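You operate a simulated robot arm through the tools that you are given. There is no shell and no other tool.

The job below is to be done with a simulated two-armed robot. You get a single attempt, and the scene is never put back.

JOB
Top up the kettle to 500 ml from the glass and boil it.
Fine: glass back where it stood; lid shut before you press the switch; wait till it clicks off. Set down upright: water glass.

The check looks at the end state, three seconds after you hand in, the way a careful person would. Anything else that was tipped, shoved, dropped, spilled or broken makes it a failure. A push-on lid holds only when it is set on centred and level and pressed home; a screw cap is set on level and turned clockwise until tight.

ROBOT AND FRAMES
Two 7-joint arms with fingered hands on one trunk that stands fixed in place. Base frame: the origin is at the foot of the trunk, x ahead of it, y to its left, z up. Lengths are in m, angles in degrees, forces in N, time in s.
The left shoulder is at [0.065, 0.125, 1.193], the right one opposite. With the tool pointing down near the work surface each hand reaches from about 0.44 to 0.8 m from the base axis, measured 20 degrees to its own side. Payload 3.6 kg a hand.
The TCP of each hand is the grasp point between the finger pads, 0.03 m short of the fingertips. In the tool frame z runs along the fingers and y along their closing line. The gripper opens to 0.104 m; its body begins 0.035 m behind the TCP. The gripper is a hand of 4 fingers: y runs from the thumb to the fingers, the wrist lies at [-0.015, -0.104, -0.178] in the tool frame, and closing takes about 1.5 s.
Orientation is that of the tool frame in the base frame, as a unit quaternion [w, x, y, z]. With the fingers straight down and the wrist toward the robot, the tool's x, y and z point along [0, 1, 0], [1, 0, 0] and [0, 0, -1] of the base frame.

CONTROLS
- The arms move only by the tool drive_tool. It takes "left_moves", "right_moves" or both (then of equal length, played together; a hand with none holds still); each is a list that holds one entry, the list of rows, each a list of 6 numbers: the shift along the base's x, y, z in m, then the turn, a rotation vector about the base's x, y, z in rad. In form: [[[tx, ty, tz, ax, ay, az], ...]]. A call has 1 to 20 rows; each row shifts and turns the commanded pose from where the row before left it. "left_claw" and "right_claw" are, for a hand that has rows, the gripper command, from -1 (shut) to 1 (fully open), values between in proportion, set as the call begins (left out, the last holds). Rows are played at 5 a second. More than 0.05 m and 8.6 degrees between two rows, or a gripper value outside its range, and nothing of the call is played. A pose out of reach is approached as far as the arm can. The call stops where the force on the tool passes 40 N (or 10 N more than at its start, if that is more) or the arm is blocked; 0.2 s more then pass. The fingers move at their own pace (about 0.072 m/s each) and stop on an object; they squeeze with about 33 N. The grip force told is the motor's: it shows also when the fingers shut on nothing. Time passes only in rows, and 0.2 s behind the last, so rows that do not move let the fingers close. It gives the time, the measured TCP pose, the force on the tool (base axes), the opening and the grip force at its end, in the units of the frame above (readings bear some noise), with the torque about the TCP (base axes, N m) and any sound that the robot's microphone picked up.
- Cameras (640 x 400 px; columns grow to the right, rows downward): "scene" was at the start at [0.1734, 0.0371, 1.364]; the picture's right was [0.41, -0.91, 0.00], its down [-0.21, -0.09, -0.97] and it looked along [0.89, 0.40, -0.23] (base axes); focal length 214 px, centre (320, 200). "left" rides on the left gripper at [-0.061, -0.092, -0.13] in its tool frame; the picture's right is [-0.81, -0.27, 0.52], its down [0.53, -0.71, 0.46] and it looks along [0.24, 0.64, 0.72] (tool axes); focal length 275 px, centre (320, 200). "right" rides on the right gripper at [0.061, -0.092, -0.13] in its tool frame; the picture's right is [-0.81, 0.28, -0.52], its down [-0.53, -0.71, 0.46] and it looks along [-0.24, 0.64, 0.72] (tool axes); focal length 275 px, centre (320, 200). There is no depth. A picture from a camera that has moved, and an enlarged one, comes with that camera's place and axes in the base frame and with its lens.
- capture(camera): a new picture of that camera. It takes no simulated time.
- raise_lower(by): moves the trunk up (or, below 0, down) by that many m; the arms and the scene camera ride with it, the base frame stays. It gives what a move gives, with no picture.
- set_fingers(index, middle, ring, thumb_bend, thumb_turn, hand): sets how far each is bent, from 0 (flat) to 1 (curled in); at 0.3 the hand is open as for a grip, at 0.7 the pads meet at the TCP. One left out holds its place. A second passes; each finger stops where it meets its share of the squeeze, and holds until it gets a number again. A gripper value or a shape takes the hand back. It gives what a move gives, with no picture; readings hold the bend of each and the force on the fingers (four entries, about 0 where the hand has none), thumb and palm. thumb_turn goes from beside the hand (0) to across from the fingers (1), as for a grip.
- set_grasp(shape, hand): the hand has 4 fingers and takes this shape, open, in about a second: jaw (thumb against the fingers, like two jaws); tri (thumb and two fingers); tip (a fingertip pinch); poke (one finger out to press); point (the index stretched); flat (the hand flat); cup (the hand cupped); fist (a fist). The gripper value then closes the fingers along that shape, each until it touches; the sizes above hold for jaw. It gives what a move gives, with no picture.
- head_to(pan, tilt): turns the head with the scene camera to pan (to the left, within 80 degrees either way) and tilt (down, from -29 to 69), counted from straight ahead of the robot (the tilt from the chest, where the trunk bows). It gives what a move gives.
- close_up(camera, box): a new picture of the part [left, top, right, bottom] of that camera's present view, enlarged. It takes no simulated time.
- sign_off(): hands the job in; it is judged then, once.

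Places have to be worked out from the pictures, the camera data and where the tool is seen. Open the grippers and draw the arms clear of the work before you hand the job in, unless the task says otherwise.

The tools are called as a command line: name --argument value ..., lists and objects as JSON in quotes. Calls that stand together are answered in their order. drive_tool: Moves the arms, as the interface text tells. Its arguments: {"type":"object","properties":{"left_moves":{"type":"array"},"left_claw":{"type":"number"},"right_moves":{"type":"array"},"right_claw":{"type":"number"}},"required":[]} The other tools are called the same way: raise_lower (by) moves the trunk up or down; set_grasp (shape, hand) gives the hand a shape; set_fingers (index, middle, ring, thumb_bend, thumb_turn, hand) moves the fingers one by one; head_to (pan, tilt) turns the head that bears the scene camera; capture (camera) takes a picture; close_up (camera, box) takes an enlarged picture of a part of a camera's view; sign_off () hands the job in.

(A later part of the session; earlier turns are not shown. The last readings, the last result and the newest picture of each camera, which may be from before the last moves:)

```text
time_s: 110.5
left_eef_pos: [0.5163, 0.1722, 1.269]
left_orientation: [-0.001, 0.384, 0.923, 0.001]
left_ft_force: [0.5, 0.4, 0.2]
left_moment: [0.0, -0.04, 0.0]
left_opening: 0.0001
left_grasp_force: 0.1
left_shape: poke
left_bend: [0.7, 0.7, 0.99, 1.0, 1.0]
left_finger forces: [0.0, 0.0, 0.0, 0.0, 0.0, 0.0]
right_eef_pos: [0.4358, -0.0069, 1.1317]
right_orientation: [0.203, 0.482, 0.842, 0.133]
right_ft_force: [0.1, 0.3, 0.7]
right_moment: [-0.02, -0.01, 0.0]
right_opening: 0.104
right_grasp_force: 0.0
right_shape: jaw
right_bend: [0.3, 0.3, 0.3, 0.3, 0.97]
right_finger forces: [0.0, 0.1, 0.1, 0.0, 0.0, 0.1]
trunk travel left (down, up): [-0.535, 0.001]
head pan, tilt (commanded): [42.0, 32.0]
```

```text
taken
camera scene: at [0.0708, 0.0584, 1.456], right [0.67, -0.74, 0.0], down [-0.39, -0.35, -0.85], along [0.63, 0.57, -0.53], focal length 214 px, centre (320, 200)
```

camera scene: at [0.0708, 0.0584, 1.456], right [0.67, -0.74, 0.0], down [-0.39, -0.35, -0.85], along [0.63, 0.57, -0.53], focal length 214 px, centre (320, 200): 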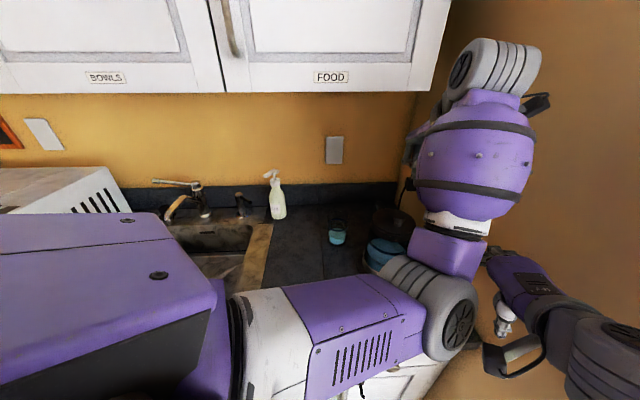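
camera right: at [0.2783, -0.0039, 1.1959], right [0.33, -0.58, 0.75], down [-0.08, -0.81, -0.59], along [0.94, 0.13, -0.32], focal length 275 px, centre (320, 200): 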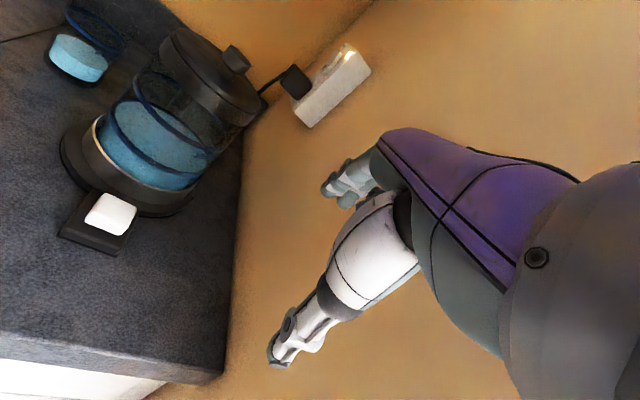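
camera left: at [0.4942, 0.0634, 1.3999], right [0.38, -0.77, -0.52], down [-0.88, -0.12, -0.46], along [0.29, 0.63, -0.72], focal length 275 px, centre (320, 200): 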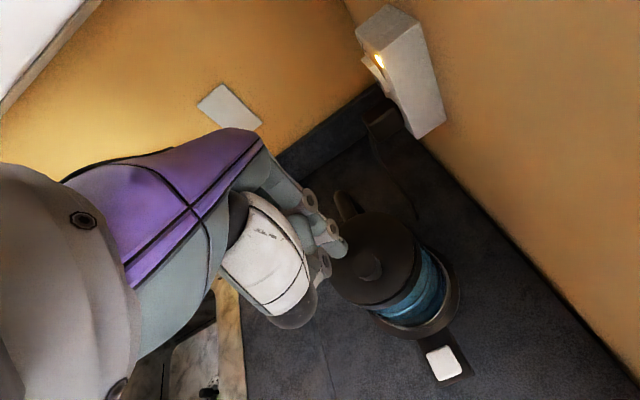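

I zoom once more on the seam at the front and both sides to judge whether it is uniform (level) or open at the front.

close_up --camera "right" --box '[160, 25, 192, 50]'

close_up --camera "right" --box '[185, 60, 217, 85]'

close_up --camera "right" --box '[225, 95, 265, 125]'

close_up --camera "left" --box '[320, 200, 480, 345]'

```text
16.00 times, centred on (176, 38) of right
camera zoom: at [0.2783, -0.0039, 1.1959], right [0.33, -0.58, 0.75], down [-0.08, -0.81, -0.59], along [0.94, 0.13, -0.32], focal length 4404 px, centre (2624, 2800)
```

zoom: 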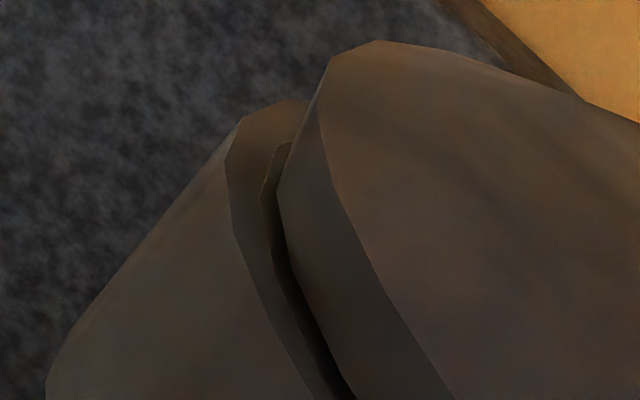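

```text
16.00 times, centred on (201, 72) of right
camera zoom: at [0.2783, -0.0039, 1.1959], right [0.33, -0.58, 0.75], down [-0.08, -0.81, -0.59], along [0.94, 0.13, -0.32], focal length 4404 px, centre (2224, 2240)
```

zoom: 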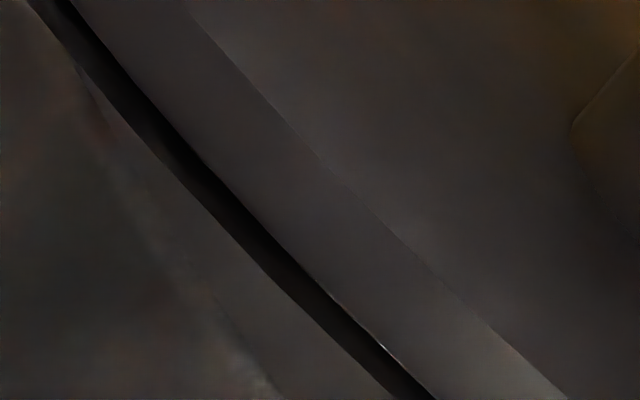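

```text
13.33 times, centred on (245, 110) of right
camera zoom: at [0.2783, -0.0039, 1.1959], right [0.33, -0.58, 0.75], down [-0.08, -0.81, -0.59], along [0.94, 0.13, -0.32], focal length 3670 px, centre (1320, 1400)
```

zoom: 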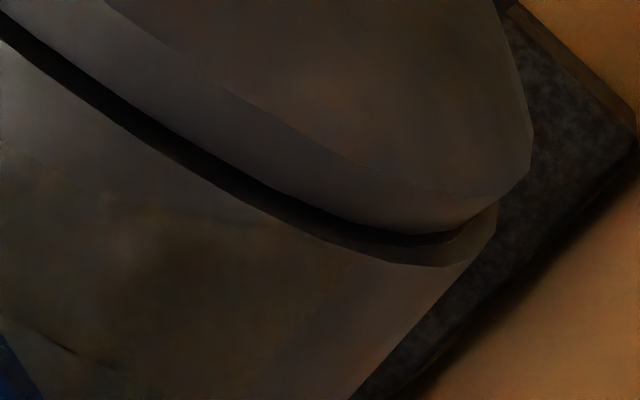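

```text
2.76 times, centred on (400, 272) of left
camera zoom: at [0.4942, 0.0634, 1.3999], right [0.38, -0.77, -0.52], down [-0.88, -0.12, -0.46], along [0.29, 0.63, -0.72], focal length 759 px, centre (99, 0)
```

zoom: 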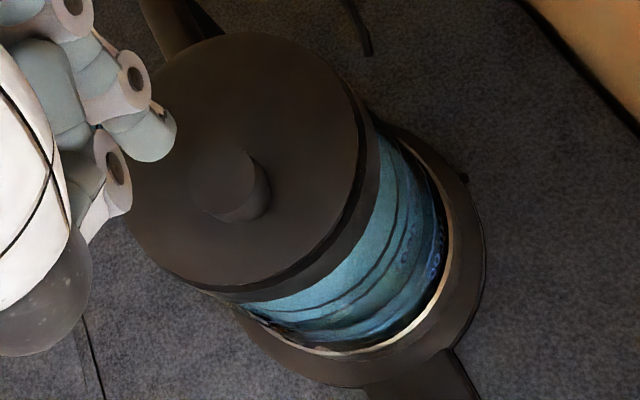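

The seam is uniform (~2 mm) all round, i.e. the lid sits level. For a confirming press and the switch I want a single finger: I set index to 0.7 with the others curled.

set_fingers --hand "left" --index 0.6 --middle 1.0 --ring 1.0 --thumb_bend 1.0 --thumb_turn 1.0

capture --camera "left"

close_up --camera "left" --box '[220, 130, 460, 390]'

```text
time_s: 111.5
left_eef_pos: [0.5159, 0.1728, 1.2685]
left_orientation: [0.0, 0.384, 0.923, 0.001]
left_ft_force: [-0.7, -0.1, 0.0]
left_moment: [0.01, -0.01, 0.02]
left_opening: 0.023
left_grasp_force: 0.0
left_shape: fingers
left_bend: [0.38, 1.0, 1.0, 1.0, 1.0]
left_finger forces: [0.1, 0.0, 0.0, 0.0, 0.1, 0.0]
right_eef_pos: [0.436, -0.0059, 1.1316]
right_orientation: [0.204, 0.482, 0.842, 0.133]
right_ft_force: [0.7, -0.4, 0.3]
right_moment: [-0.02, 0.0, 0.03]
right_opening: 0.1039
right_grasp_force: 0.0
right_shape: jaw
right_bend: [0.3, 0.3, 0.3, 0.3, 0.97]
right_finger forces: [0.1, 0.0, 0.1, 0.1, 0.1, 0.0]
trunk travel left (down, up): [-0.535, 0.001]
head pan, tilt (commanded): [42.0, 32.0]
```

```text
taken
camera left: at [0.4942, 0.0634, 1.3999], right [0.38, -0.77, -0.52], down [-0.88, -0.12, -0.46], along [0.29, 0.63, -0.72], focal length 275 px, centre (320, 200)
```

left: 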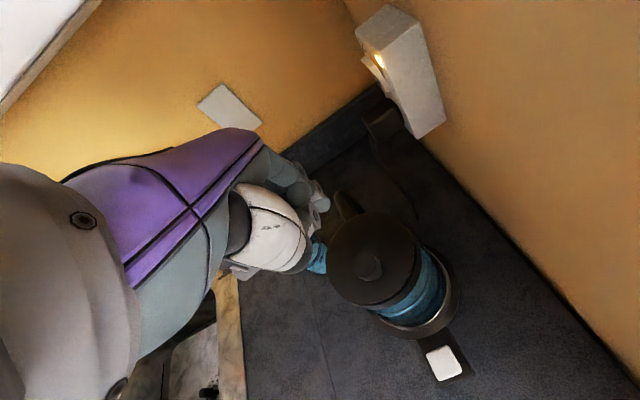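

```text
1.54 times, centred on (340, 260) of left
camera zoom: at [0.4942, 0.0634, 1.3999], right [0.38, -0.77, -0.52], down [-0.88, -0.12, -0.46], along [0.29, 0.63, -0.72], focal length 424 px, centre (289, 108)
```

zoom: 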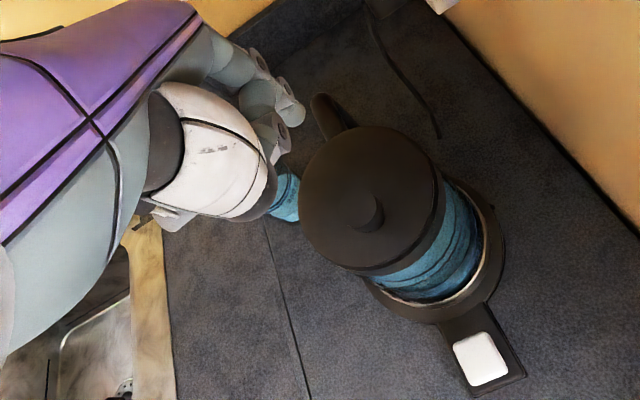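

The index stopped at 0.38, probably against the curled thumb. I move the thumb aside and set the index to 0.7 again.

set_fingers --hand "left" --thumb_turn 0.0 --thumb_bend 0.6

set_fingers --hand "left" --index 0.65

close_up --camera "left" --box '[220, 130, 460, 390]'

```text
time_s: 112.5
left_eef_pos: [0.5158, 0.1729, 1.268]
left_orientation: [0.0, 0.384, 0.923, 0.0]
left_ft_force: [-0.5, -0.9, -0.4]
left_moment: [-0.01, 0.0, 0.02]
left_opening: 0.1013
left_grasp_force: 0.1
left_shape: fingers
left_bend: [0.6, 1.0, 1.0, 0.6, 0.0]
left_finger forces: [0.0, 0.1, 0.0, 0.1, 0.0, 0.0]
right_eef_pos: [0.4363, -0.0071, 1.133]
right_orientation: [0.203, 0.482, 0.842, 0.132]
right_ft_force: [-0.6, 0.4, 0.1]
right_moment: [0.02, -0.02, -0.01]
right_opening: 0.1039
right_grasp_force: 0.0
right_shape: jaw
right_bend: [0.3, 0.3, 0.3, 0.3, 0.97]
right_finger forces: [0.0, 0.1, 0.1, 0.0, 0.1, 0.1]
trunk travel left (down, up): [-0.535, 0.001]
head pan, tilt (commanded): [42.0, 32.0]
```

```text
time_s: 113.5
left_eef_pos: [0.5155, 0.1724, 1.2688]
left_orientation: [0.0, 0.384, 0.923, 0.001]
left_ft_force: [0.3, -0.2, 0.2]
left_moment: [0.0, 0.02, 0.01]
left_opening: 0.0998
left_grasp_force: 0.0
left_shape: fingers
left_bend: [0.65, 1.0, 1.0, 0.6, 0.0]
left_finger forces: [0.1, 0.1, 0.0, 0.1, 0.0, 0.0]
right_eef_pos: [0.4364, -0.0065, 1.1312]
right_orientation: [0.203, 0.481, 0.842, 0.133]
right_ft_force: [-0.2, 0.8, 0.2]
right_moment: [0.0, 0.02, -0.03]
right_opening: 0.1039
right_grasp_force: 0.1
right_shape: jaw
right_bend: [0.3, 0.3, 0.3, 0.3, 0.97]
right_finger forces: [0.0, 0.0, 0.0, 0.0, 0.1, 0.0]
trunk travel left (down, up): [-0.535, 0.001]
head pan, tilt (commanded): [42.0, 32.0]
```

```text
1.54 times, centred on (340, 260) of left
camera zoom: at [0.4942, 0.0634, 1.3999], right [0.38, -0.77, -0.52], down [-0.88, -0.12, -0.46], along [0.29, 0.63, -0.72], focal length 424 px, centre (289, 108)
```

zoom: 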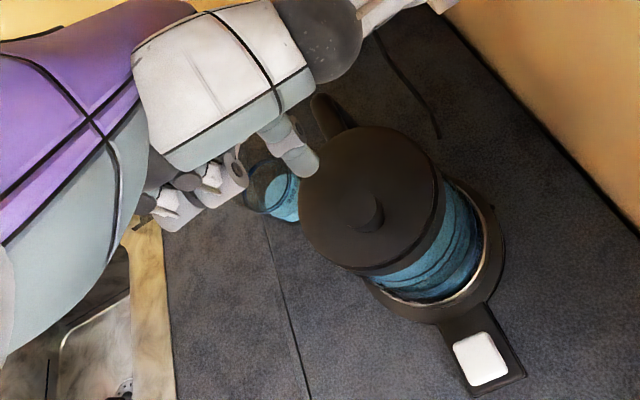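

Index is now the only finger forward (tip ≈ (0.526, 0.176, 1.244)), just about above the front part of the lid. I shift slightly and descend to press the lid's front edge.

drive_tool --left_moves '[[[-0.006, 0.01, 0, 0, 0, 0], [0, 0, -0.03, 0, 0, 0], [0, 0, -0.03, 0, 0, 0], [0, 0, -0.025, 0, 0, 0], [0, 0, 0, 0, 0, 0]]]'

close_up --camera "left" --box '[220, 130, 460, 390]'

close_up --camera "right" --box '[120, 0, 320, 130]'

```text
time_s: 114.7
left_eef_pos: [0.5101, 0.1803, 1.181]
left_orientation: [-0.002, 0.384, 0.923, 0.002]
left_ft_force: [-1.1, 0.0, 0.1]
left_moment: [0.01, -0.03, 0.0]
left_opening: 0.1003
left_grasp_force: 0.1
left_shape: fingers
left_bend: [0.65, 1.0, 1.0, 0.6, 0.0]
left_finger forces: [0.1, 0.1, 0.0, 0.0, 0.1, 0.1]
right_eef_pos: [0.4351, -0.0067, 1.1323]
right_orientation: [0.204, 0.481, 0.843, 0.132]
right_ft_force: [-0.6, -0.1, -0.3]
right_moment: [-0.01, 0.01, -0.01]
right_opening: 0.104
right_grasp_force: 0.0
right_shape: jaw
right_bend: [0.3, 0.3, 0.3, 0.3, 0.97]
right_finger forces: [0.0, 0.0, 0.0, 0.0, 0.0, 0.0]
trunk travel left (down, up): [-0.535, 0.001]
head pan, tilt (commanded): [42.0, 32.0]
```

```text
1.54 times, centred on (340, 260) of left
camera zoom: at [0.489, 0.0721, 1.3121], right [0.38, -0.77, -0.52], down [-0.88, -0.12, -0.45], along [0.28, 0.63, -0.72], focal length 424 px, centre (289, 108)
```

zoom: 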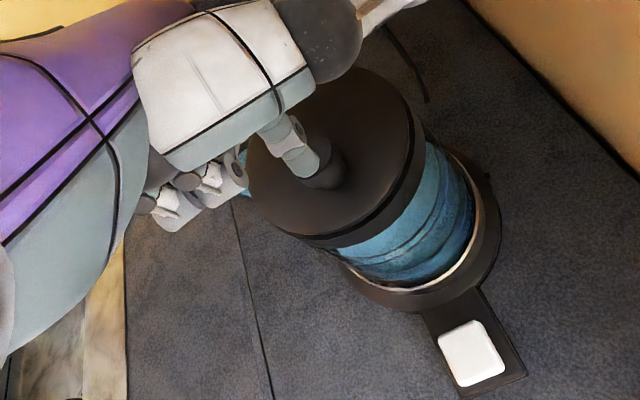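

```text
3.08 times, centred on (220, 65) of right
camera zoom: at [0.2782, -0.0039, 1.196], right [0.33, -0.58, 0.75], down [-0.08, -0.81, -0.59], along [0.94, 0.13, -0.32], focal length 847 px, centre (628, 615)
```

zoom: 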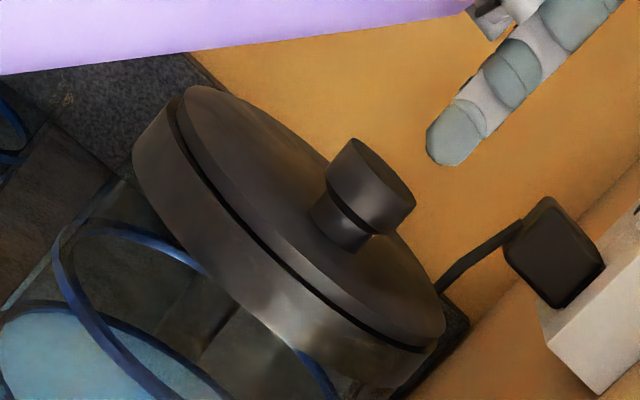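

Index tip is at (0.519, 0.180, 1.157), 4 cm in front of the knob centre. I descend onto the lid's front in small steps.

drive_tool --left_moves '[[[0, 0, -0.02, 0, 0, 0], [0, 0, -0.012, 0, 0, 0], [0, 0, -0.004, 0, 0, 0], [0, 0, 0, 0, 0, 0]]]'

close_up --camera "right" --box '[120, 0, 320, 130]'

```text
time_s: 115.7
left_eef_pos: [0.5116, 0.1805, 1.1457]
left_orientation: [-0.001, 0.383, 0.924, 0.001]
left_ft_force: [0.7, -3.6, 3.7]
left_moment: [-0.02, -0.07, -0.06]
left_opening: 0.0997
left_grasp_force: 2.7
left_shape: fingers
left_bend: [0.67, 1.0, 1.0, 0.6, 0.0]
left_finger forces: [4.7, 0.1, 0.0, 0.0, 0.1, 0.0]
right_eef_pos: [0.435, -0.0066, 1.133]
right_orientation: [0.204, 0.481, 0.842, 0.133]
right_ft_force: [0.7, 0.4, 0.1]
right_moment: [-0.02, -0.02, -0.02]
right_opening: 0.104
right_grasp_force: 0.1
right_shape: jaw
right_bend: [0.3, 0.3, 0.3, 0.3, 0.97]
right_finger forces: [0.1, 0.0, 0.0, 0.0, 0.0, 0.0]
trunk travel left (down, up): [-0.535, 0.001]
head pan, tilt (commanded): [42.0, 32.0]
```

```text
3.08 times, centred on (220, 65) of right
camera zoom: at [0.2779, -0.0044, 1.1962], right [0.33, -0.58, 0.75], down [-0.08, -0.81, -0.59], along [0.94, 0.13, -0.32], focal length 847 px, centre (628, 615)
```

zoom: 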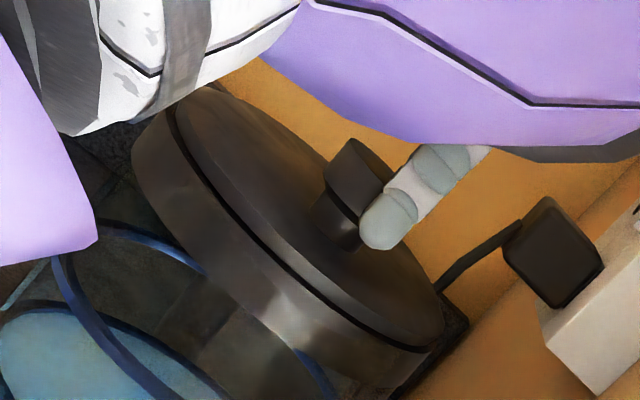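

The finger touches the knob's side as well as the lid, and the left forearm is near the right camera. I shift the finger 1 cm forward off the knob and press the lid front a few mm.

drive_tool --left_moves '[[[-0.003, -0.003, 0.003, 0, 0, 0], [-0.004, -0.0045, 0, 0, 0, 0], [0, 0, -0.004, 0, 0, 0], [0, 0, -0.004, 0, 0, 0], [0, 0, 0, 0, 0, 0]]]'

close_up --camera "right" --box '[120, 0, 320, 130]'

capture --camera "left"

```text
time_s: 116.9
left_eef_pos: [0.5047, 0.1747, 1.1416]
left_orientation: [-0.001, 0.384, 0.923, 0.001]
left_ft_force: [0.7, 0.1, 0.9]
left_moment: [0.0, -0.05, -0.02]
left_opening: 0.1002
left_grasp_force: 0.1
left_shape: fingers
left_bend: [0.65, 1.0, 1.0, 0.6, 0.0]
left_finger forces: [0.1, 0.1, 0.0, 0.0, 0.0, 0.0]
right_eef_pos: [0.4368, -0.0069, 1.1333]
right_orientation: [0.204, 0.481, 0.842, 0.133]
right_ft_force: [-0.5, 0.6, -0.1]
right_moment: [0.0, -0.02, 0.01]
right_opening: 0.1038
right_grasp_force: 0.0
right_shape: jaw
right_bend: [0.3, 0.3, 0.3, 0.3, 0.97]
right_finger forces: [0.1, 0.1, 0.0, 0.0, 0.0, 0.0]
trunk travel left (down, up): [-0.535, 0.001]
head pan, tilt (commanded): [42.0, 32.0]
```

```text
3.08 times, centred on (220, 65) of right
camera zoom: at [0.2783, -0.0039, 1.1959], right [0.33, -0.58, 0.75], down [-0.08, -0.81, -0.59], along [0.94, 0.13, -0.32], focal length 847 px, centre (628, 615)
```

zoom: 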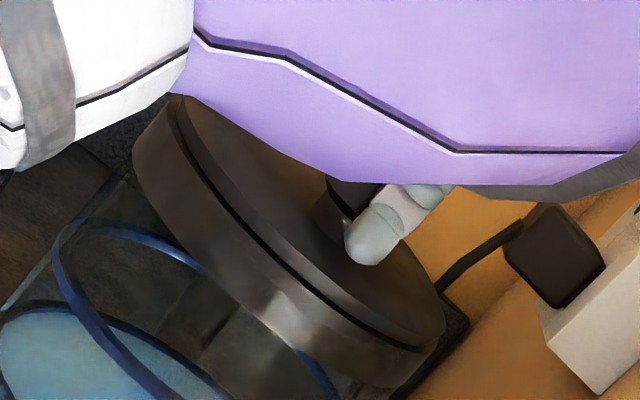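

```text
taken
camera left: at [0.4828, 0.0649, 1.272], right [0.38, -0.77, -0.52], down [-0.88, -0.12, -0.46], along [0.28, 0.63, -0.72], focal length 275 px, centre (320, 200)
```

left: 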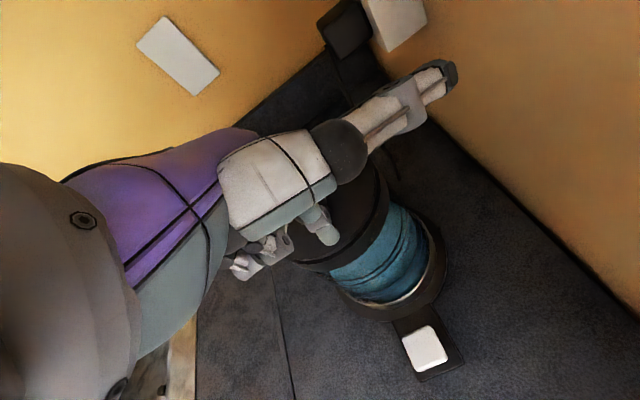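

Free of the knob with the fingertip just at the lid's front. I press down a few mm more and read the force.

drive_tool --left_moves '[[[0, 0, -0.004, 0, 0, 0], [0, 0, -0.004, 0, 0, 0], [0, 0, -0.003, 0, 0, 0], [0, 0, 0, 0, 0, 0]]]'

close_up --camera "right" --box '[120, 0, 320, 130]'

```text
time_s: 117.9
left_eef_pos: [0.5047, 0.1742, 1.1355]
left_orientation: [0.002, 0.383, 0.924, 0.006]
left_ft_force: [2.1, 1.4, 22.5]
left_moment: [0.19, -0.49, 0.08]
left_opening: 0.0998
left_grasp_force: 11.1
left_shape: fingers
left_bend: [0.65, 1.0, 1.0, 0.6, 0.0]
left_finger forces: [22.3, 0.1, 0.0, 0.1, 0.1, 0.0]
right_eef_pos: [0.4353, -0.006, 1.1331]
right_orientation: [0.205, 0.481, 0.842, 0.133]
right_ft_force: [0.0, 0.6, 0.1]
right_moment: [0.0, -0.01, -0.01]
right_opening: 0.1035
right_grasp_force: 0.0
right_shape: jaw
right_bend: [0.3, 0.3, 0.3, 0.3, 0.97]
right_finger forces: [0.1, 0.0, 0.0, 0.1, 0.1, 0.0]
trunk travel left (down, up): [-0.535, 0.001]
head pan, tilt (commanded): [42.0, 32.0]
```

```text
3.08 times, centred on (220, 65) of right
camera zoom: at [0.2769, -0.0041, 1.197], right [0.33, -0.58, 0.75], down [-0.08, -0.81, -0.59], along [0.94, 0.13, -0.31], focal length 847 px, centre (628, 615)
```

zoom: 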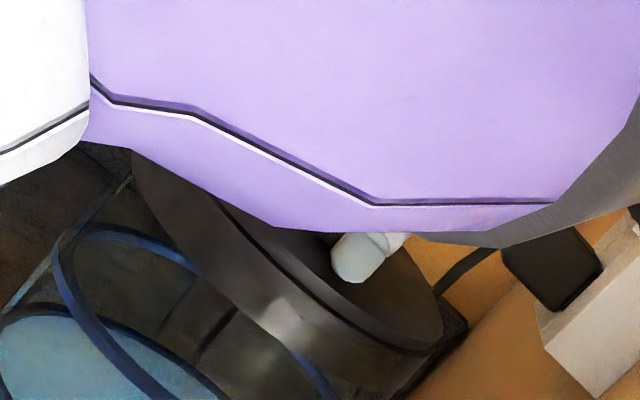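

The lid's front takes 22 N without giving, so it is firmly home. I lift off, then get the right arm out of the way of the left elbow.

drive_tool --left_moves '[[[0, 0, 0.01, 0, 0, 0], [0, 0, 0.03, 0, 0, 0], [0, 0, 0.04, 0, 0, 0], [0, 0, 0.04, 0, 0, 0], [0, 0, 0, 0, 0, 0]]]'

head_to --pan 0 --tilt 40

capture --camera "scene"

close_up --camera "right" --box '[120, 0, 320, 130]'

```text
time_s: 119.1
left_eef_pos: [0.5039, 0.1768, 1.2484]
left_orientation: [-0.002, 0.384, 0.923, 0.001]
left_ft_force: [-0.7, 0.2, 0.4]
left_moment: [0.01, 0.02, 0.03]
left_opening: 0.1001
left_grasp_force: 0.0
left_shape: fingers
left_bend: [0.65, 1.0, 1.0, 0.6, 0.0]
left_finger forces: [0.1, 0.0, 0.0, 0.1, 0.0, 0.0]
right_eef_pos: [0.4368, -0.0074, 1.133]
right_orientation: [0.202, 0.481, 0.842, 0.133]
right_ft_force: [0.4, 0.4, 0.7]
right_moment: [0.0, -0.04, 0.01]
right_opening: 0.1041
right_grasp_force: 0.0
right_shape: jaw
right_bend: [0.3, 0.3, 0.3, 0.3, 0.97]
right_finger forces: [0.0, 0.1, 0.0, 0.0, 0.0, 0.0]
trunk travel left (down, up): [-0.535, 0.001]
head pan, tilt (commanded): [42.0, 32.0]
```

```text
time_s: 120.2
left_eef_pos: [0.5043, 0.1755, 1.2479]
left_orientation: [-0.001, 0.385, 0.923, 0.001]
left_ft_force: [0.0, 0.0, -1.2]
left_moment: [0.01, -0.03, 0.03]
left_opening: 0.0999
left_grasp_force: 0.0
left_shape: fingers
left_bend: [0.65, 1.0, 1.0, 0.6, 0.0]
left_finger forces: [0.0, 0.1, 0.0, 0.0, 0.1, 0.0]
right_eef_pos: [0.4358, -0.0067, 1.1324]
right_orientation: [0.203, 0.481, 0.842, 0.133]
right_ft_force: [0.1, 0.3, 0.2]
right_moment: [-0.03, 0.0, -0.02]
right_opening: 0.1038
right_grasp_force: 0.0
right_shape: jaw
right_bend: [0.3, 0.3, 0.3, 0.3, 0.97]
right_finger forces: [0.1, 0.1, 0.1, 0.1, 0.0, 0.0]
trunk travel left (down, up): [-0.535, 0.001]
head pan, tilt (commanded): [0.0, 40.0]
```

```text
taken
camera scene: at [0.0893, -0.0014, 1.4438], right [0.0, -1.0, 0.0], down [-0.64, 0.0, -0.77], along [0.77, 0.0, -0.64], focal length 214 px, centre (320, 200)
```

scene: 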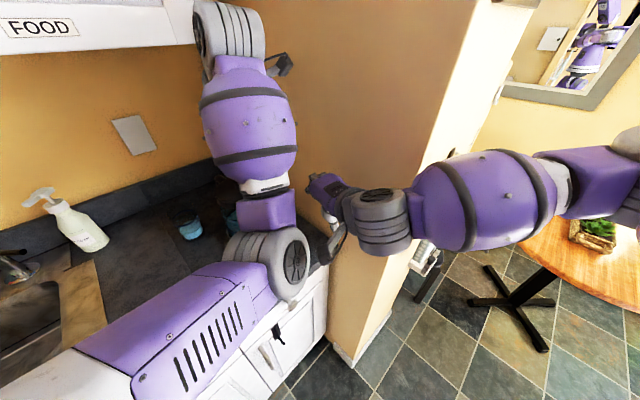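

```text
3.08 times, centred on (220, 65) of right
camera zoom: at [0.2783, -0.0039, 1.1959], right [0.33, -0.58, 0.75], down [-0.08, -0.81, -0.59], along [0.94, 0.13, -0.32], focal length 847 px, centre (628, 615)
```

zoom: 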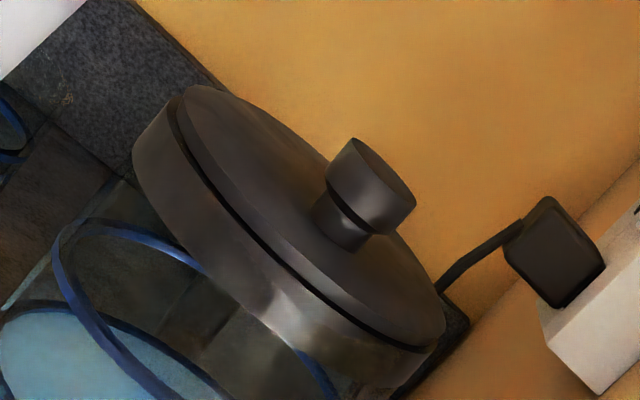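

The lid stays shut. The right hand is close to the left elbow, so I pull it back slightly and raise it out of the way.

drive_tool --right_moves '[[[-0.01, -0.02, 0, 0, 0, 0], [-0.01, -0.02, 0.01, 0, 0, 0], [0, 0, 0.03, 0, 0, 0], [0, 0, 0.04, 0, 0, 0], [0, 0, 0.04, 0, 0, 0], [0, 0, 0.04, 0, 0, 0], [0, 0, 0.04, 0, 0, 0], [0, 0, 0.04, 0, 0, 0], [0, 0, 0.04, 0, 0, 0], [0, 0, 0, 0, 0, 0]]]'

capture --camera "scene"

capture --camera "right"

```text
time_s: 122.4
left_eef_pos: [0.5041, 0.1761, 1.2483]
left_orientation: [-0.001, 0.384, 0.923, 0.002]
left_ft_force: [0.2, 0.5, 0.2]
left_moment: [-0.01, 0.03, 0.0]
left_opening: 0.1001
left_grasp_force: 0.1
left_shape: fingers
left_bend: [0.65, 1.0, 1.0, 0.6, 0.0]
left_finger forces: [0.0, 0.1, 0.0, 0.0, 0.0, 0.1]
right_eef_pos: [0.4202, -0.0553, 1.414]
right_orientation: [0.204, 0.481, 0.842, 0.134]
right_ft_force: [1.2, -1.1, -0.4]
right_moment: [-0.02, -0.01, -0.03]
right_opening: 0.1038
right_grasp_force: 0.1
right_shape: jaw
right_bend: [0.3, 0.3, 0.3, 0.3, 0.97]
right_finger forces: [0.1, 0.0, 0.0, 0.1, 0.0, 0.0]
right hand out of reach, approached as far as the arm can: row 1
trunk travel left (down, up): [-0.535, 0.001]
head pan, tilt (commanded): [0.0, 40.0]
```

```text
taken
camera scene: at [0.0896, -0.0019, 1.4437], right [0.0, -1.0, 0.0], down [-0.64, 0.0, -0.77], along [0.77, 0.0, -0.64], focal length 214 px, centre (320, 200)
```

scene: 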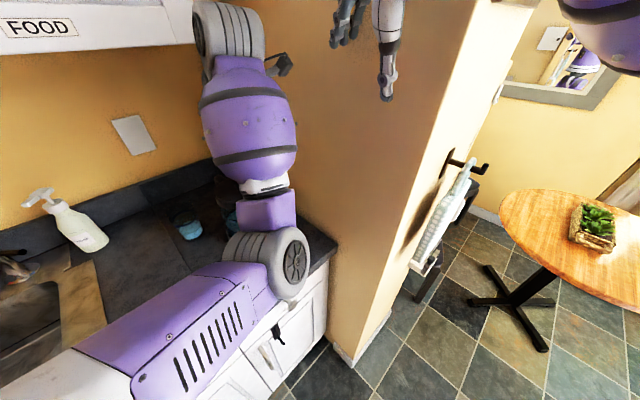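

```text
taken
camera right: at [0.2615, -0.0532, 1.4774], right [0.33, -0.58, 0.75], down [-0.08, -0.8, -0.59], along [0.94, 0.13, -0.31], focal length 275 px, centre (320, 200)
```

right: 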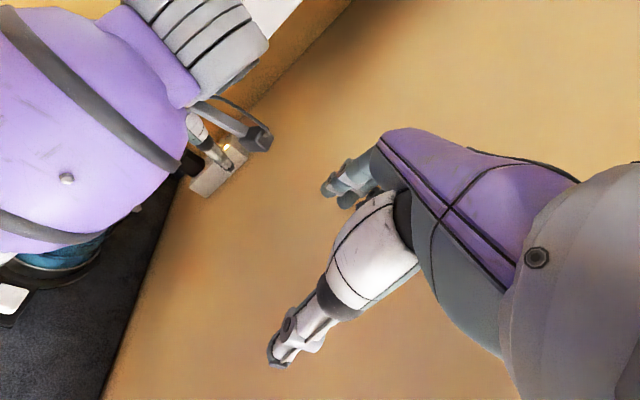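

Right hand is clear. The scene camera's view is blocked by the left arm, so I move the left arm back to its side; the right hand will press the switch with a clear view.

drive_tool --left_moves '[[[-0.01, 0.02, 0.02, 0, 0, 0], [-0.02, 0.03, 0.01, 0, 0, -0.08], [-0.02, 0.03, 0, 0, 0, -0.1], [-0.02, 0.03, 0, 0, 0, -0.1], [-0.02, 0.03, 0, 0, 0, -0.1], [-0.02, 0.03, 0, 0, 0, -0.1], [-0.02, 0.03, 0, 0, 0, -0.1], [-0.02, 0.03, 0.01, 0, 0, -0.1], [0, 0, 0.01, 0, 0, -0.1], [0, 0, 0, 0, 0, 0]]]'

set_grasp --hand "left" --shape "jaw"

head_to --pan 15 --tilt 38

capture --camera "scene"

capture --camera "left"

```text
time_s: 124.6
left_eef_pos: [0.3581, 0.4066, 1.2977]
left_orientation: [-0.001, 0.706, 0.708, 0.001]
left_ft_force: [0.5, 0.6, -0.7]
left_moment: [0.0, 0.0, -0.01]
left_opening: 0.1002
left_grasp_force: 0.0
left_shape: fingers
left_bend: [0.65, 1.0, 1.0, 0.6, 0.0]
left_finger forces: [0.0, 0.0, 0.0, 0.0, 0.0, 0.1]
left hand out of reach, approached as far as the arm can: row 1
right_eef_pos: [0.4193, -0.0558, 1.4134]
right_orientation: [0.204, 0.481, 0.842, 0.134]
right_ft_force: [-0.5, -0.4, -0.1]
right_moment: [-0.01, 0.02, 0.0]
right_opening: 0.1038
right_grasp_force: 0.0
right_shape: jaw
right_bend: [0.3, 0.3, 0.3, 0.3, 0.97]
right_finger forces: [0.1, 0.0, 0.0, 0.0, 0.0, 0.0]
trunk travel left (down, up): [-0.535, 0.001]
head pan, tilt (commanded): [0.0, 40.0]
```

```text
time_s: 125.5
left_eef_pos: [0.3583, 0.4055, 1.2972]
left_orientation: [-0.001, 0.707, 0.708, 0.002]
left_ft_force: [-0.3, 0.9, -0.4]
left_moment: [0.0, 0.02, 0.05]
left_opening: 0.1036
left_grasp_force: 0.0
left_shape: jaw
left_bend: [0.3, 0.3, 0.3, 0.3, 0.97]
left_finger forces: [0.0, 0.0, 0.0, 0.0, 0.1, 0.0]
right_eef_pos: [0.4193, -0.0566, 1.4137]
right_orientation: [0.204, 0.48, 0.842, 0.135]
right_ft_force: [-0.1, 0.4, -0.2]
right_moment: [0.01, 0.02, 0.0]
right_opening: 0.1039
right_grasp_force: 0.1
right_shape: jaw
right_bend: [0.3, 0.3, 0.3, 0.3, 0.97]
right_finger forces: [0.0, 0.0, 0.0, 0.1, 0.1, 0.0]
trunk travel left (down, up): [-0.535, 0.001]
head pan, tilt (commanded): [0.0, 40.0]
```

```text
time_s: 126.3
left_eef_pos: [0.3589, 0.4058, 1.2969]
left_orientation: [-0.002, 0.707, 0.708, 0.0]
left_ft_force: [0.0, -0.9, 0.6]
left_moment: [-0.01, 0.0, 0.01]
left_opening: 0.1035
left_grasp_force: 0.0
left_shape: jaw
left_bend: [0.3, 0.3, 0.3, 0.3, 0.97]
left_finger forces: [0.1, 0.0, 0.1, 0.0, 0.0, 0.1]
right_eef_pos: [0.4197, -0.0543, 1.4137]
right_orientation: [0.204, 0.48, 0.842, 0.135]
right_ft_force: [-0.1, 0.3, 0.8]
right_moment: [0.06, 0.0, 0.03]
right_opening: 0.1038
right_grasp_force: 0.2
right_shape: jaw
right_bend: [0.3, 0.3, 0.3, 0.3, 0.97]
right_finger forces: [0.1, 0.1, 0.0, 0.0, 0.0, 0.0]
trunk travel left (down, up): [-0.535, 0.001]
head pan, tilt (commanded): [15.0, 38.0]
```

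```text
taken
camera scene: at [0.0876, 0.0206, 1.4467], right [0.26, -0.97, 0.0], down [-0.59, -0.16, -0.79], along [0.76, 0.2, -0.62], focal length 214 px, centre (320, 200)
```

scene: 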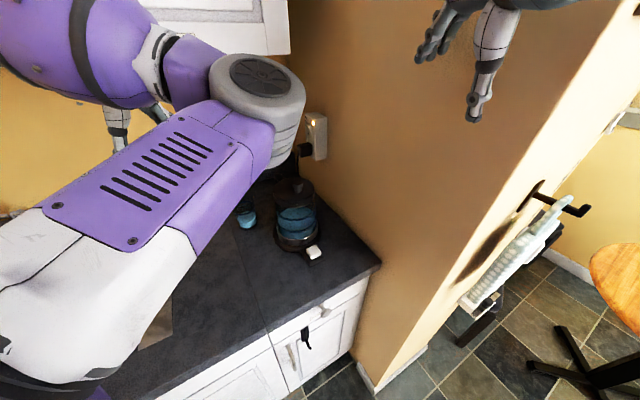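

```text
taken
camera left: at [0.267, 0.3424, 1.4285], right [-0.27, -0.81, -0.52], down [-0.71, 0.53, -0.45], along [0.64, 0.25, -0.72], focal length 275 px, centre (320, 200)
```

left: 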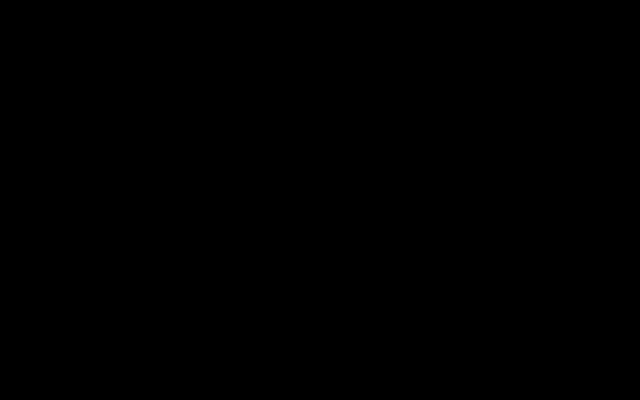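

The left arm folded with its elbow high in front of the robot. I extend the left hand further to the left so the elbow swings away from the work area.

drive_tool --left_moves '[[[0.01, 0.02, -0.02, 0, 0, 0], [0.01, 0.02, -0.02, 0, 0, 0], [0.01, 0.02, -0.02, 0, 0, 0], [0.01, 0.02, -0.02, 0, 0, 0], [0.01, 0.02, -0.02, 0, 0, 0], [0, 0, 0, 0, 0, 0]]]' --left_claw 1

capture --camera "scene"

capture --camera "left"

```text
time_s: 127.7
left_eef_pos: [0.4091, 0.5083, 1.1981]
left_orientation: [-0.001, 0.706, 0.708, 0.002]
left_ft_force: [0.9, 0.3, 0.1]
left_moment: [0.03, 0.0, 0.0]
left_opening: 0.1038
left_grasp_force: 0.1
left_shape: jaw
left_bend: [0.3, 0.3, 0.3, 0.3, 0.97]
left_finger forces: [0.1, 0.1, 0.0, 0.0, 0.1, 0.0]
right_eef_pos: [0.4185, -0.0554, 1.4133]
right_orientation: [0.204, 0.481, 0.842, 0.135]
right_ft_force: [-0.4, 0.4, 0.5]
right_moment: [0.02, 0.01, 0.01]
right_opening: 0.104
right_grasp_force: 0.1
right_shape: jaw
right_bend: [0.3, 0.3, 0.3, 0.3, 0.97]
right_finger forces: [0.0, 0.1, 0.0, 0.0, 0.0, 0.0]
trunk travel left (down, up): [-0.535, 0.001]
head pan, tilt (commanded): [15.0, 38.0]
```

```text
taken
camera scene: at [0.0874, 0.0202, 1.4468], right [0.26, -0.97, 0.0], down [-0.59, -0.16, -0.79], along [0.76, 0.2, -0.62], focal length 214 px, centre (320, 200)
```

scene: 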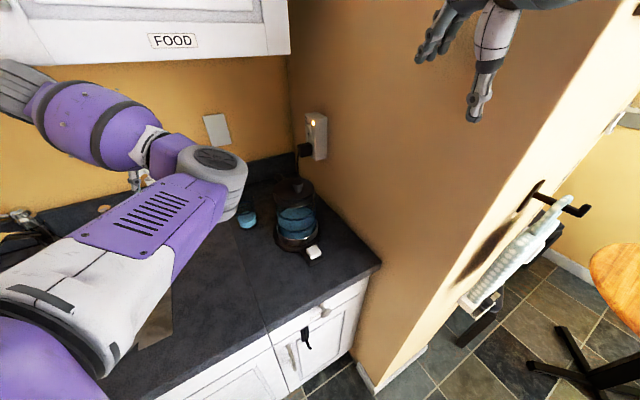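

```text
taken
camera left: at [0.3173, 0.444, 1.3283], right [-0.27, -0.81, -0.52], down [-0.71, 0.53, -0.45], along [0.64, 0.25, -0.72], focal length 275 px, centre (320, 200)
```

left: 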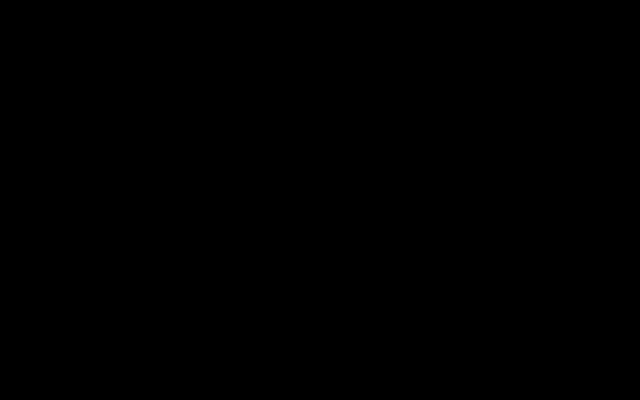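

The left arm is now clear of the kettle (its own camera is just buried against the forearm). I zoom on the kettle, paddle and outlet before pressing.

close_up --camera "scene" --box '[225, 100, 365, 275]'

close_up --camera "scene" --box '[270, 190, 334, 270]'

close_up --camera "scene" --box '[296, 236, 332, 268]'

```text
2.29 times, centred on (295, 188) of scene
camera zoom: at [0.0874, 0.0202, 1.4468], right [0.26, -0.97, 0.0], down [-0.59, -0.16, -0.79], along [0.76, 0.2, -0.62], focal length 490 px, centre (377, 229)
```

zoom: 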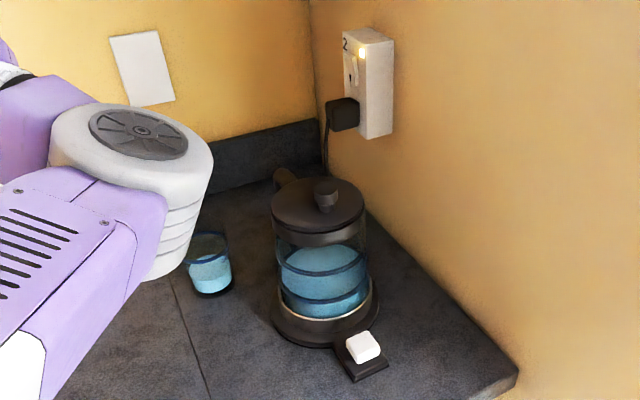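

```text
5.00 times, centred on (302, 230) of scene
camera zoom: at [0.0874, 0.0202, 1.4468], right [0.26, -0.97, 0.0], down [-0.59, -0.16, -0.79], along [0.76, 0.2, -0.62], focal length 1072 px, centre (410, 50)
```

zoom: 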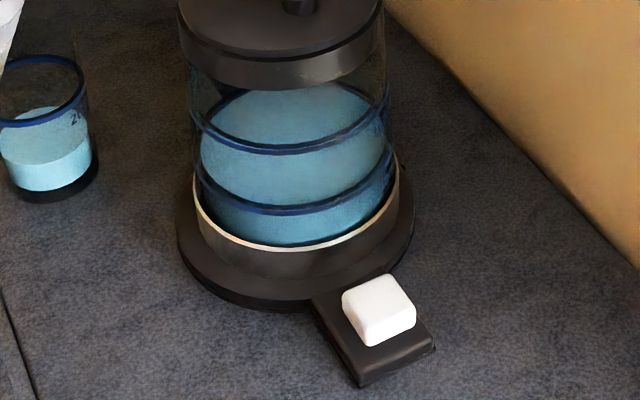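

```text
12.50 times, centred on (314, 252) of scene
camera zoom: at [0.0874, 0.0202, 1.4468], right [0.26, -0.97, 0.0], down [-0.59, -0.16, -0.79], along [0.76, 0.2, -0.62], focal length 2681 px, centre (395, -450)
```

zoom: 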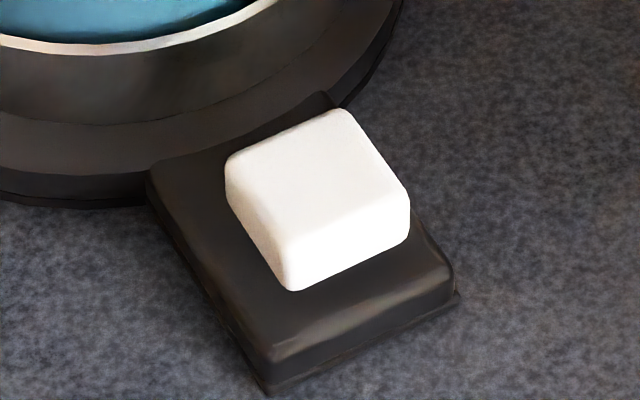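

Lid shut, water at the 500 ring, paddle at ≈ (0.472, 0.1425, 0.95), outlet light on. I close the right hand to a beak and bring it over the paddle at a safe height.

drive_tool --right_moves '[[[0.0067, 0.025, -0.02, 0, 0, 0], [0.0067, 0.03, -0.02, 0, 0, 0], [0.0067, 0.035, -0.025, 0, 0, 0], [0.0067, 0.035, -0.03, 0, 0, 0], [0.0067, 0.037, -0.03, 0, 0, 0], [0.0067, 0.035, -0.03, 0, 0, 0], [0, 0, 0, 0, 0, 0], [0, 0, 0, 0, 0, 0]]]' --right_claw -1

capture --camera "scene"

capture --camera "right"

```text
time_s: 129.5
left_eef_pos: [0.4089, 0.5083, 1.197]
left_orientation: [0.0, 0.706, 0.708, 0.0]
left_ft_force: [0.0, 0.2, -0.4]
left_moment: [0.01, -0.03, 0.03]
left_opening: 0.1032
left_grasp_force: 0.0
left_shape: jaw
left_bend: [0.3, 0.3, 0.3, 0.3, 0.97]
left_finger forces: [0.0, 0.0, 0.0, 0.0, 0.1, 0.0]
right_eef_pos: [0.4599, 0.1456, 1.2563]
right_orientation: [0.204, 0.481, 0.842, 0.134]
right_ft_force: [-0.1, 0.4, 0.2]
right_moment: [-0.01, 0.02, 0.02]
right_opening: 0.0001
right_grasp_force: 33.2
right_shape: jaw
right_bend: [0.7, 0.7, 0.7, 0.48, 1.0]
right_finger forces: [0.0, 0.0, 0.0, 0.0, 0.1, 0.1]
trunk travel left (down, up): [-0.535, 0.001]
head pan, tilt (commanded): [15.0, 38.0]
```

```text
taken
camera scene: at [0.0878, 0.0214, 1.4467], right [0.26, -0.97, 0.0], down [-0.59, -0.16, -0.79], along [0.76, 0.2, -0.62], focal length 214 px, centre (320, 200)
```

scene: 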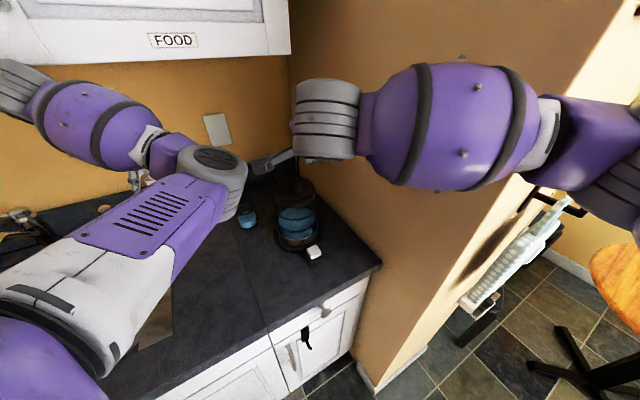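

```text
taken
camera right: at [0.3013, 0.1477, 1.3197], right [0.33, -0.58, 0.75], down [-0.08, -0.8, -0.59], along [0.94, 0.13, -0.31], focal length 275 px, centre (320, 200)
```

right: 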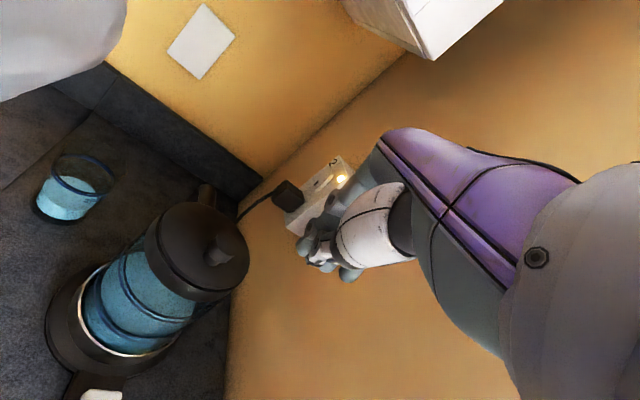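

The right wrist camera is near the left elbow, so I first yaw the right hand 27° to bring its wrist to the right, then descend partway above the paddle.

drive_tool --right_moves '[[[0, 0, 0, 0, 0, 0.118], [0, 0, 0, 0, 0, 0.118], [0, 0, 0, 0, 0, 0.118], [0, 0, 0, 0, 0, 0.118], [0, 0, -0.03, 0, 0, 0], [0, 0, -0.04, 0, 0, 0], [0, 0, -0.04, 0, 0, 0], [0, 0, -0.04, 0, 0, 0], [0, 0, -0.03, 0, 0, 0], [0, 0, 0, 0, 0, 0]]]'

capture --camera "scene"

capture --camera "right"

```text
time_s: 131.7
left_eef_pos: [0.4083, 0.5076, 1.1969]
left_orientation: [-0.001, 0.707, 0.707, 0.002]
left_ft_force: [0.3, -0.1, 0.9]
left_moment: [0.0, 0.02, 0.03]
left_opening: 0.1035
left_grasp_force: 0.0
left_shape: jaw
left_bend: [0.3, 0.3, 0.3, 0.3, 0.97]
left_finger forces: [0.0, 0.0, 0.0, 0.0, 0.1, 0.0]
right_eef_pos: [0.4601, 0.1429, 1.0779]
right_orientation: [0.167, 0.271, 0.931, 0.179]
right_ft_force: [-1.4, 0.8, 0.4]
right_moment: [-0.02, 0.01, -0.02]
right_opening: 0.0
right_grasp_force: 32.7
right_shape: jaw
right_bend: [0.7, 0.7, 0.7, 0.48, 1.0]
right_finger forces: [0.0, 0.0, 0.0, 0.1, 0.1, 0.1]
trunk travel left (down, up): [-0.535, 0.001]
head pan, tilt (commanded): [15.0, 38.0]
```

```text
taken
camera scene: at [0.0875, 0.0208, 1.4468], right [0.26, -0.97, 0.0], down [-0.59, -0.16, -0.79], along [0.76, 0.2, -0.62], focal length 214 px, centre (320, 200)
```

scene: 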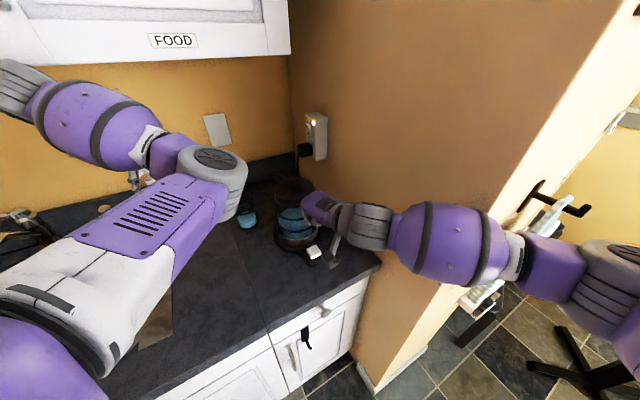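

```text
taken
camera right: at [0.318, 0.0726, 1.1417], right [0.56, -0.36, 0.75], down [0.29, -0.75, -0.59], along [0.78, 0.55, -0.31], focal length 275 px, centre (320, 200)
```

right: 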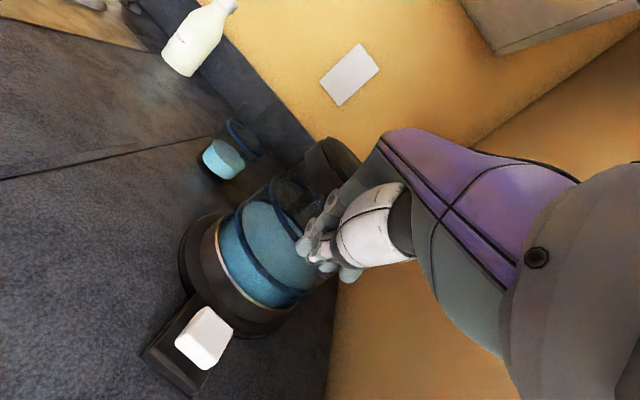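

The beak is ~10 cm above the paddle. I zoom in to check the alignment.

close_up --camera "scene" --box '[270, 180, 370, 270]'

close_up --camera "right" --box '[140, 180, 380, 400]'

```text
4.44 times, centred on (320, 225) of scene
camera zoom: at [0.0875, 0.0208, 1.4468], right [0.26, -0.97, 0.0], down [-0.59, -0.16, -0.79], along [0.76, 0.2, -0.62], focal length 953 px, centre (320, 89)
```

zoom: 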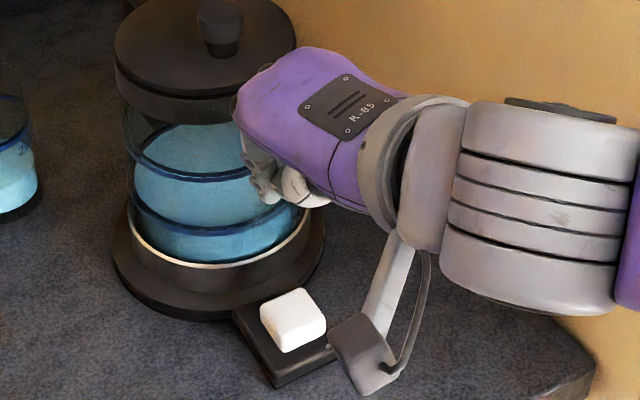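

```text
1.82 times, centred on (260, 290) of right
camera zoom: at [0.318, 0.0726, 1.1417], right [0.56, -0.36, 0.75], down [0.29, -0.75, -0.59], along [0.78, 0.55, -0.31], focal length 500 px, centre (429, 36)
```

zoom: 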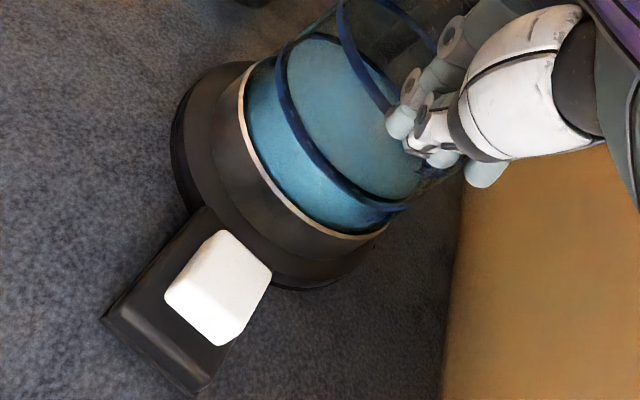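

The vertical line through the beak tip meets the paddle. I descend 8 cm and re-check just above it.

drive_tool --right_moves '[[[0, -0.003, -0.03, 0, 0, 0], [0, 0, -0.03, 0, 0, 0], [0, 0, -0.015, 0, 0, 0], [0, 0, 0, 0, 0, 0]]]'

close_up --camera "scene" --box '[270, 190, 370, 280]'

close_up --camera "right" --box '[180, 120, 400, 330]'

```text
time_s: 132.7
left_eef_pos: [0.4088, 0.5084, 1.1965]
left_orientation: [-0.001, 0.706, 0.708, 0.001]
left_ft_force: [0.4, 0.1, -0.1]
left_moment: [0.0, -0.02, 0.03]
left_opening: 0.1036
left_grasp_force: 0.1
left_shape: jaw
left_bend: [0.3, 0.3, 0.3, 0.3, 0.97]
left_finger forces: [0.0, 0.0, 0.0, 0.0, 0.0, 0.0]
right_eef_pos: [0.4592, 0.1376, 1.0036]
right_orientation: [0.167, 0.271, 0.931, 0.178]
right_ft_force: [0.4, 0.0, 0.1]
right_moment: [0.01, -0.01, -0.03]
right_opening: 0.0
right_grasp_force: 32.8
right_shape: jaw
right_bend: [0.7, 0.7, 0.7, 0.48, 1.0]
right_finger forces: [0.1, 0.1, 0.0, 0.0, 0.1, 0.0]
trunk travel left (down, up): [-0.535, 0.001]
head pan, tilt (commanded): [15.0, 38.0]
```

```text
4.44 times, centred on (320, 235) of scene
camera zoom: at [0.0876, 0.0207, 1.4468], right [0.26, -0.97, 0.0], down [-0.59, -0.16, -0.79], along [0.76, 0.2, -0.62], focal length 953 px, centre (320, 44)
```

zoom: 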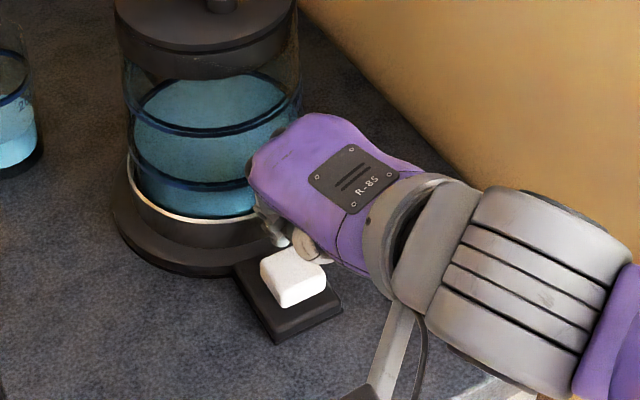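

```text
1.90 times, centred on (290, 225) of right
camera zoom: at [0.3171, 0.0678, 1.0668], right [0.56, -0.36, 0.75], down [0.29, -0.75, -0.59], along [0.78, 0.55, -0.31], focal length 524 px, centre (377, 152)
```

zoom: 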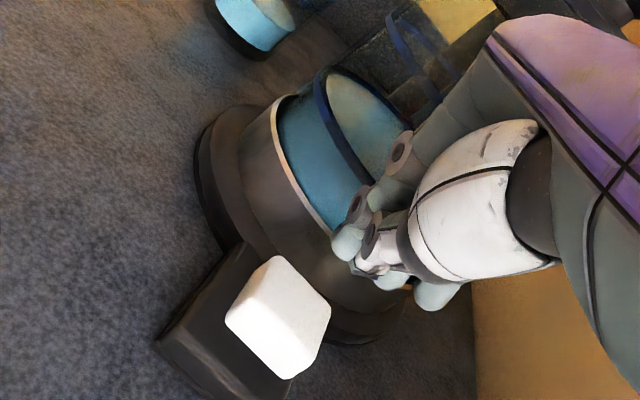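

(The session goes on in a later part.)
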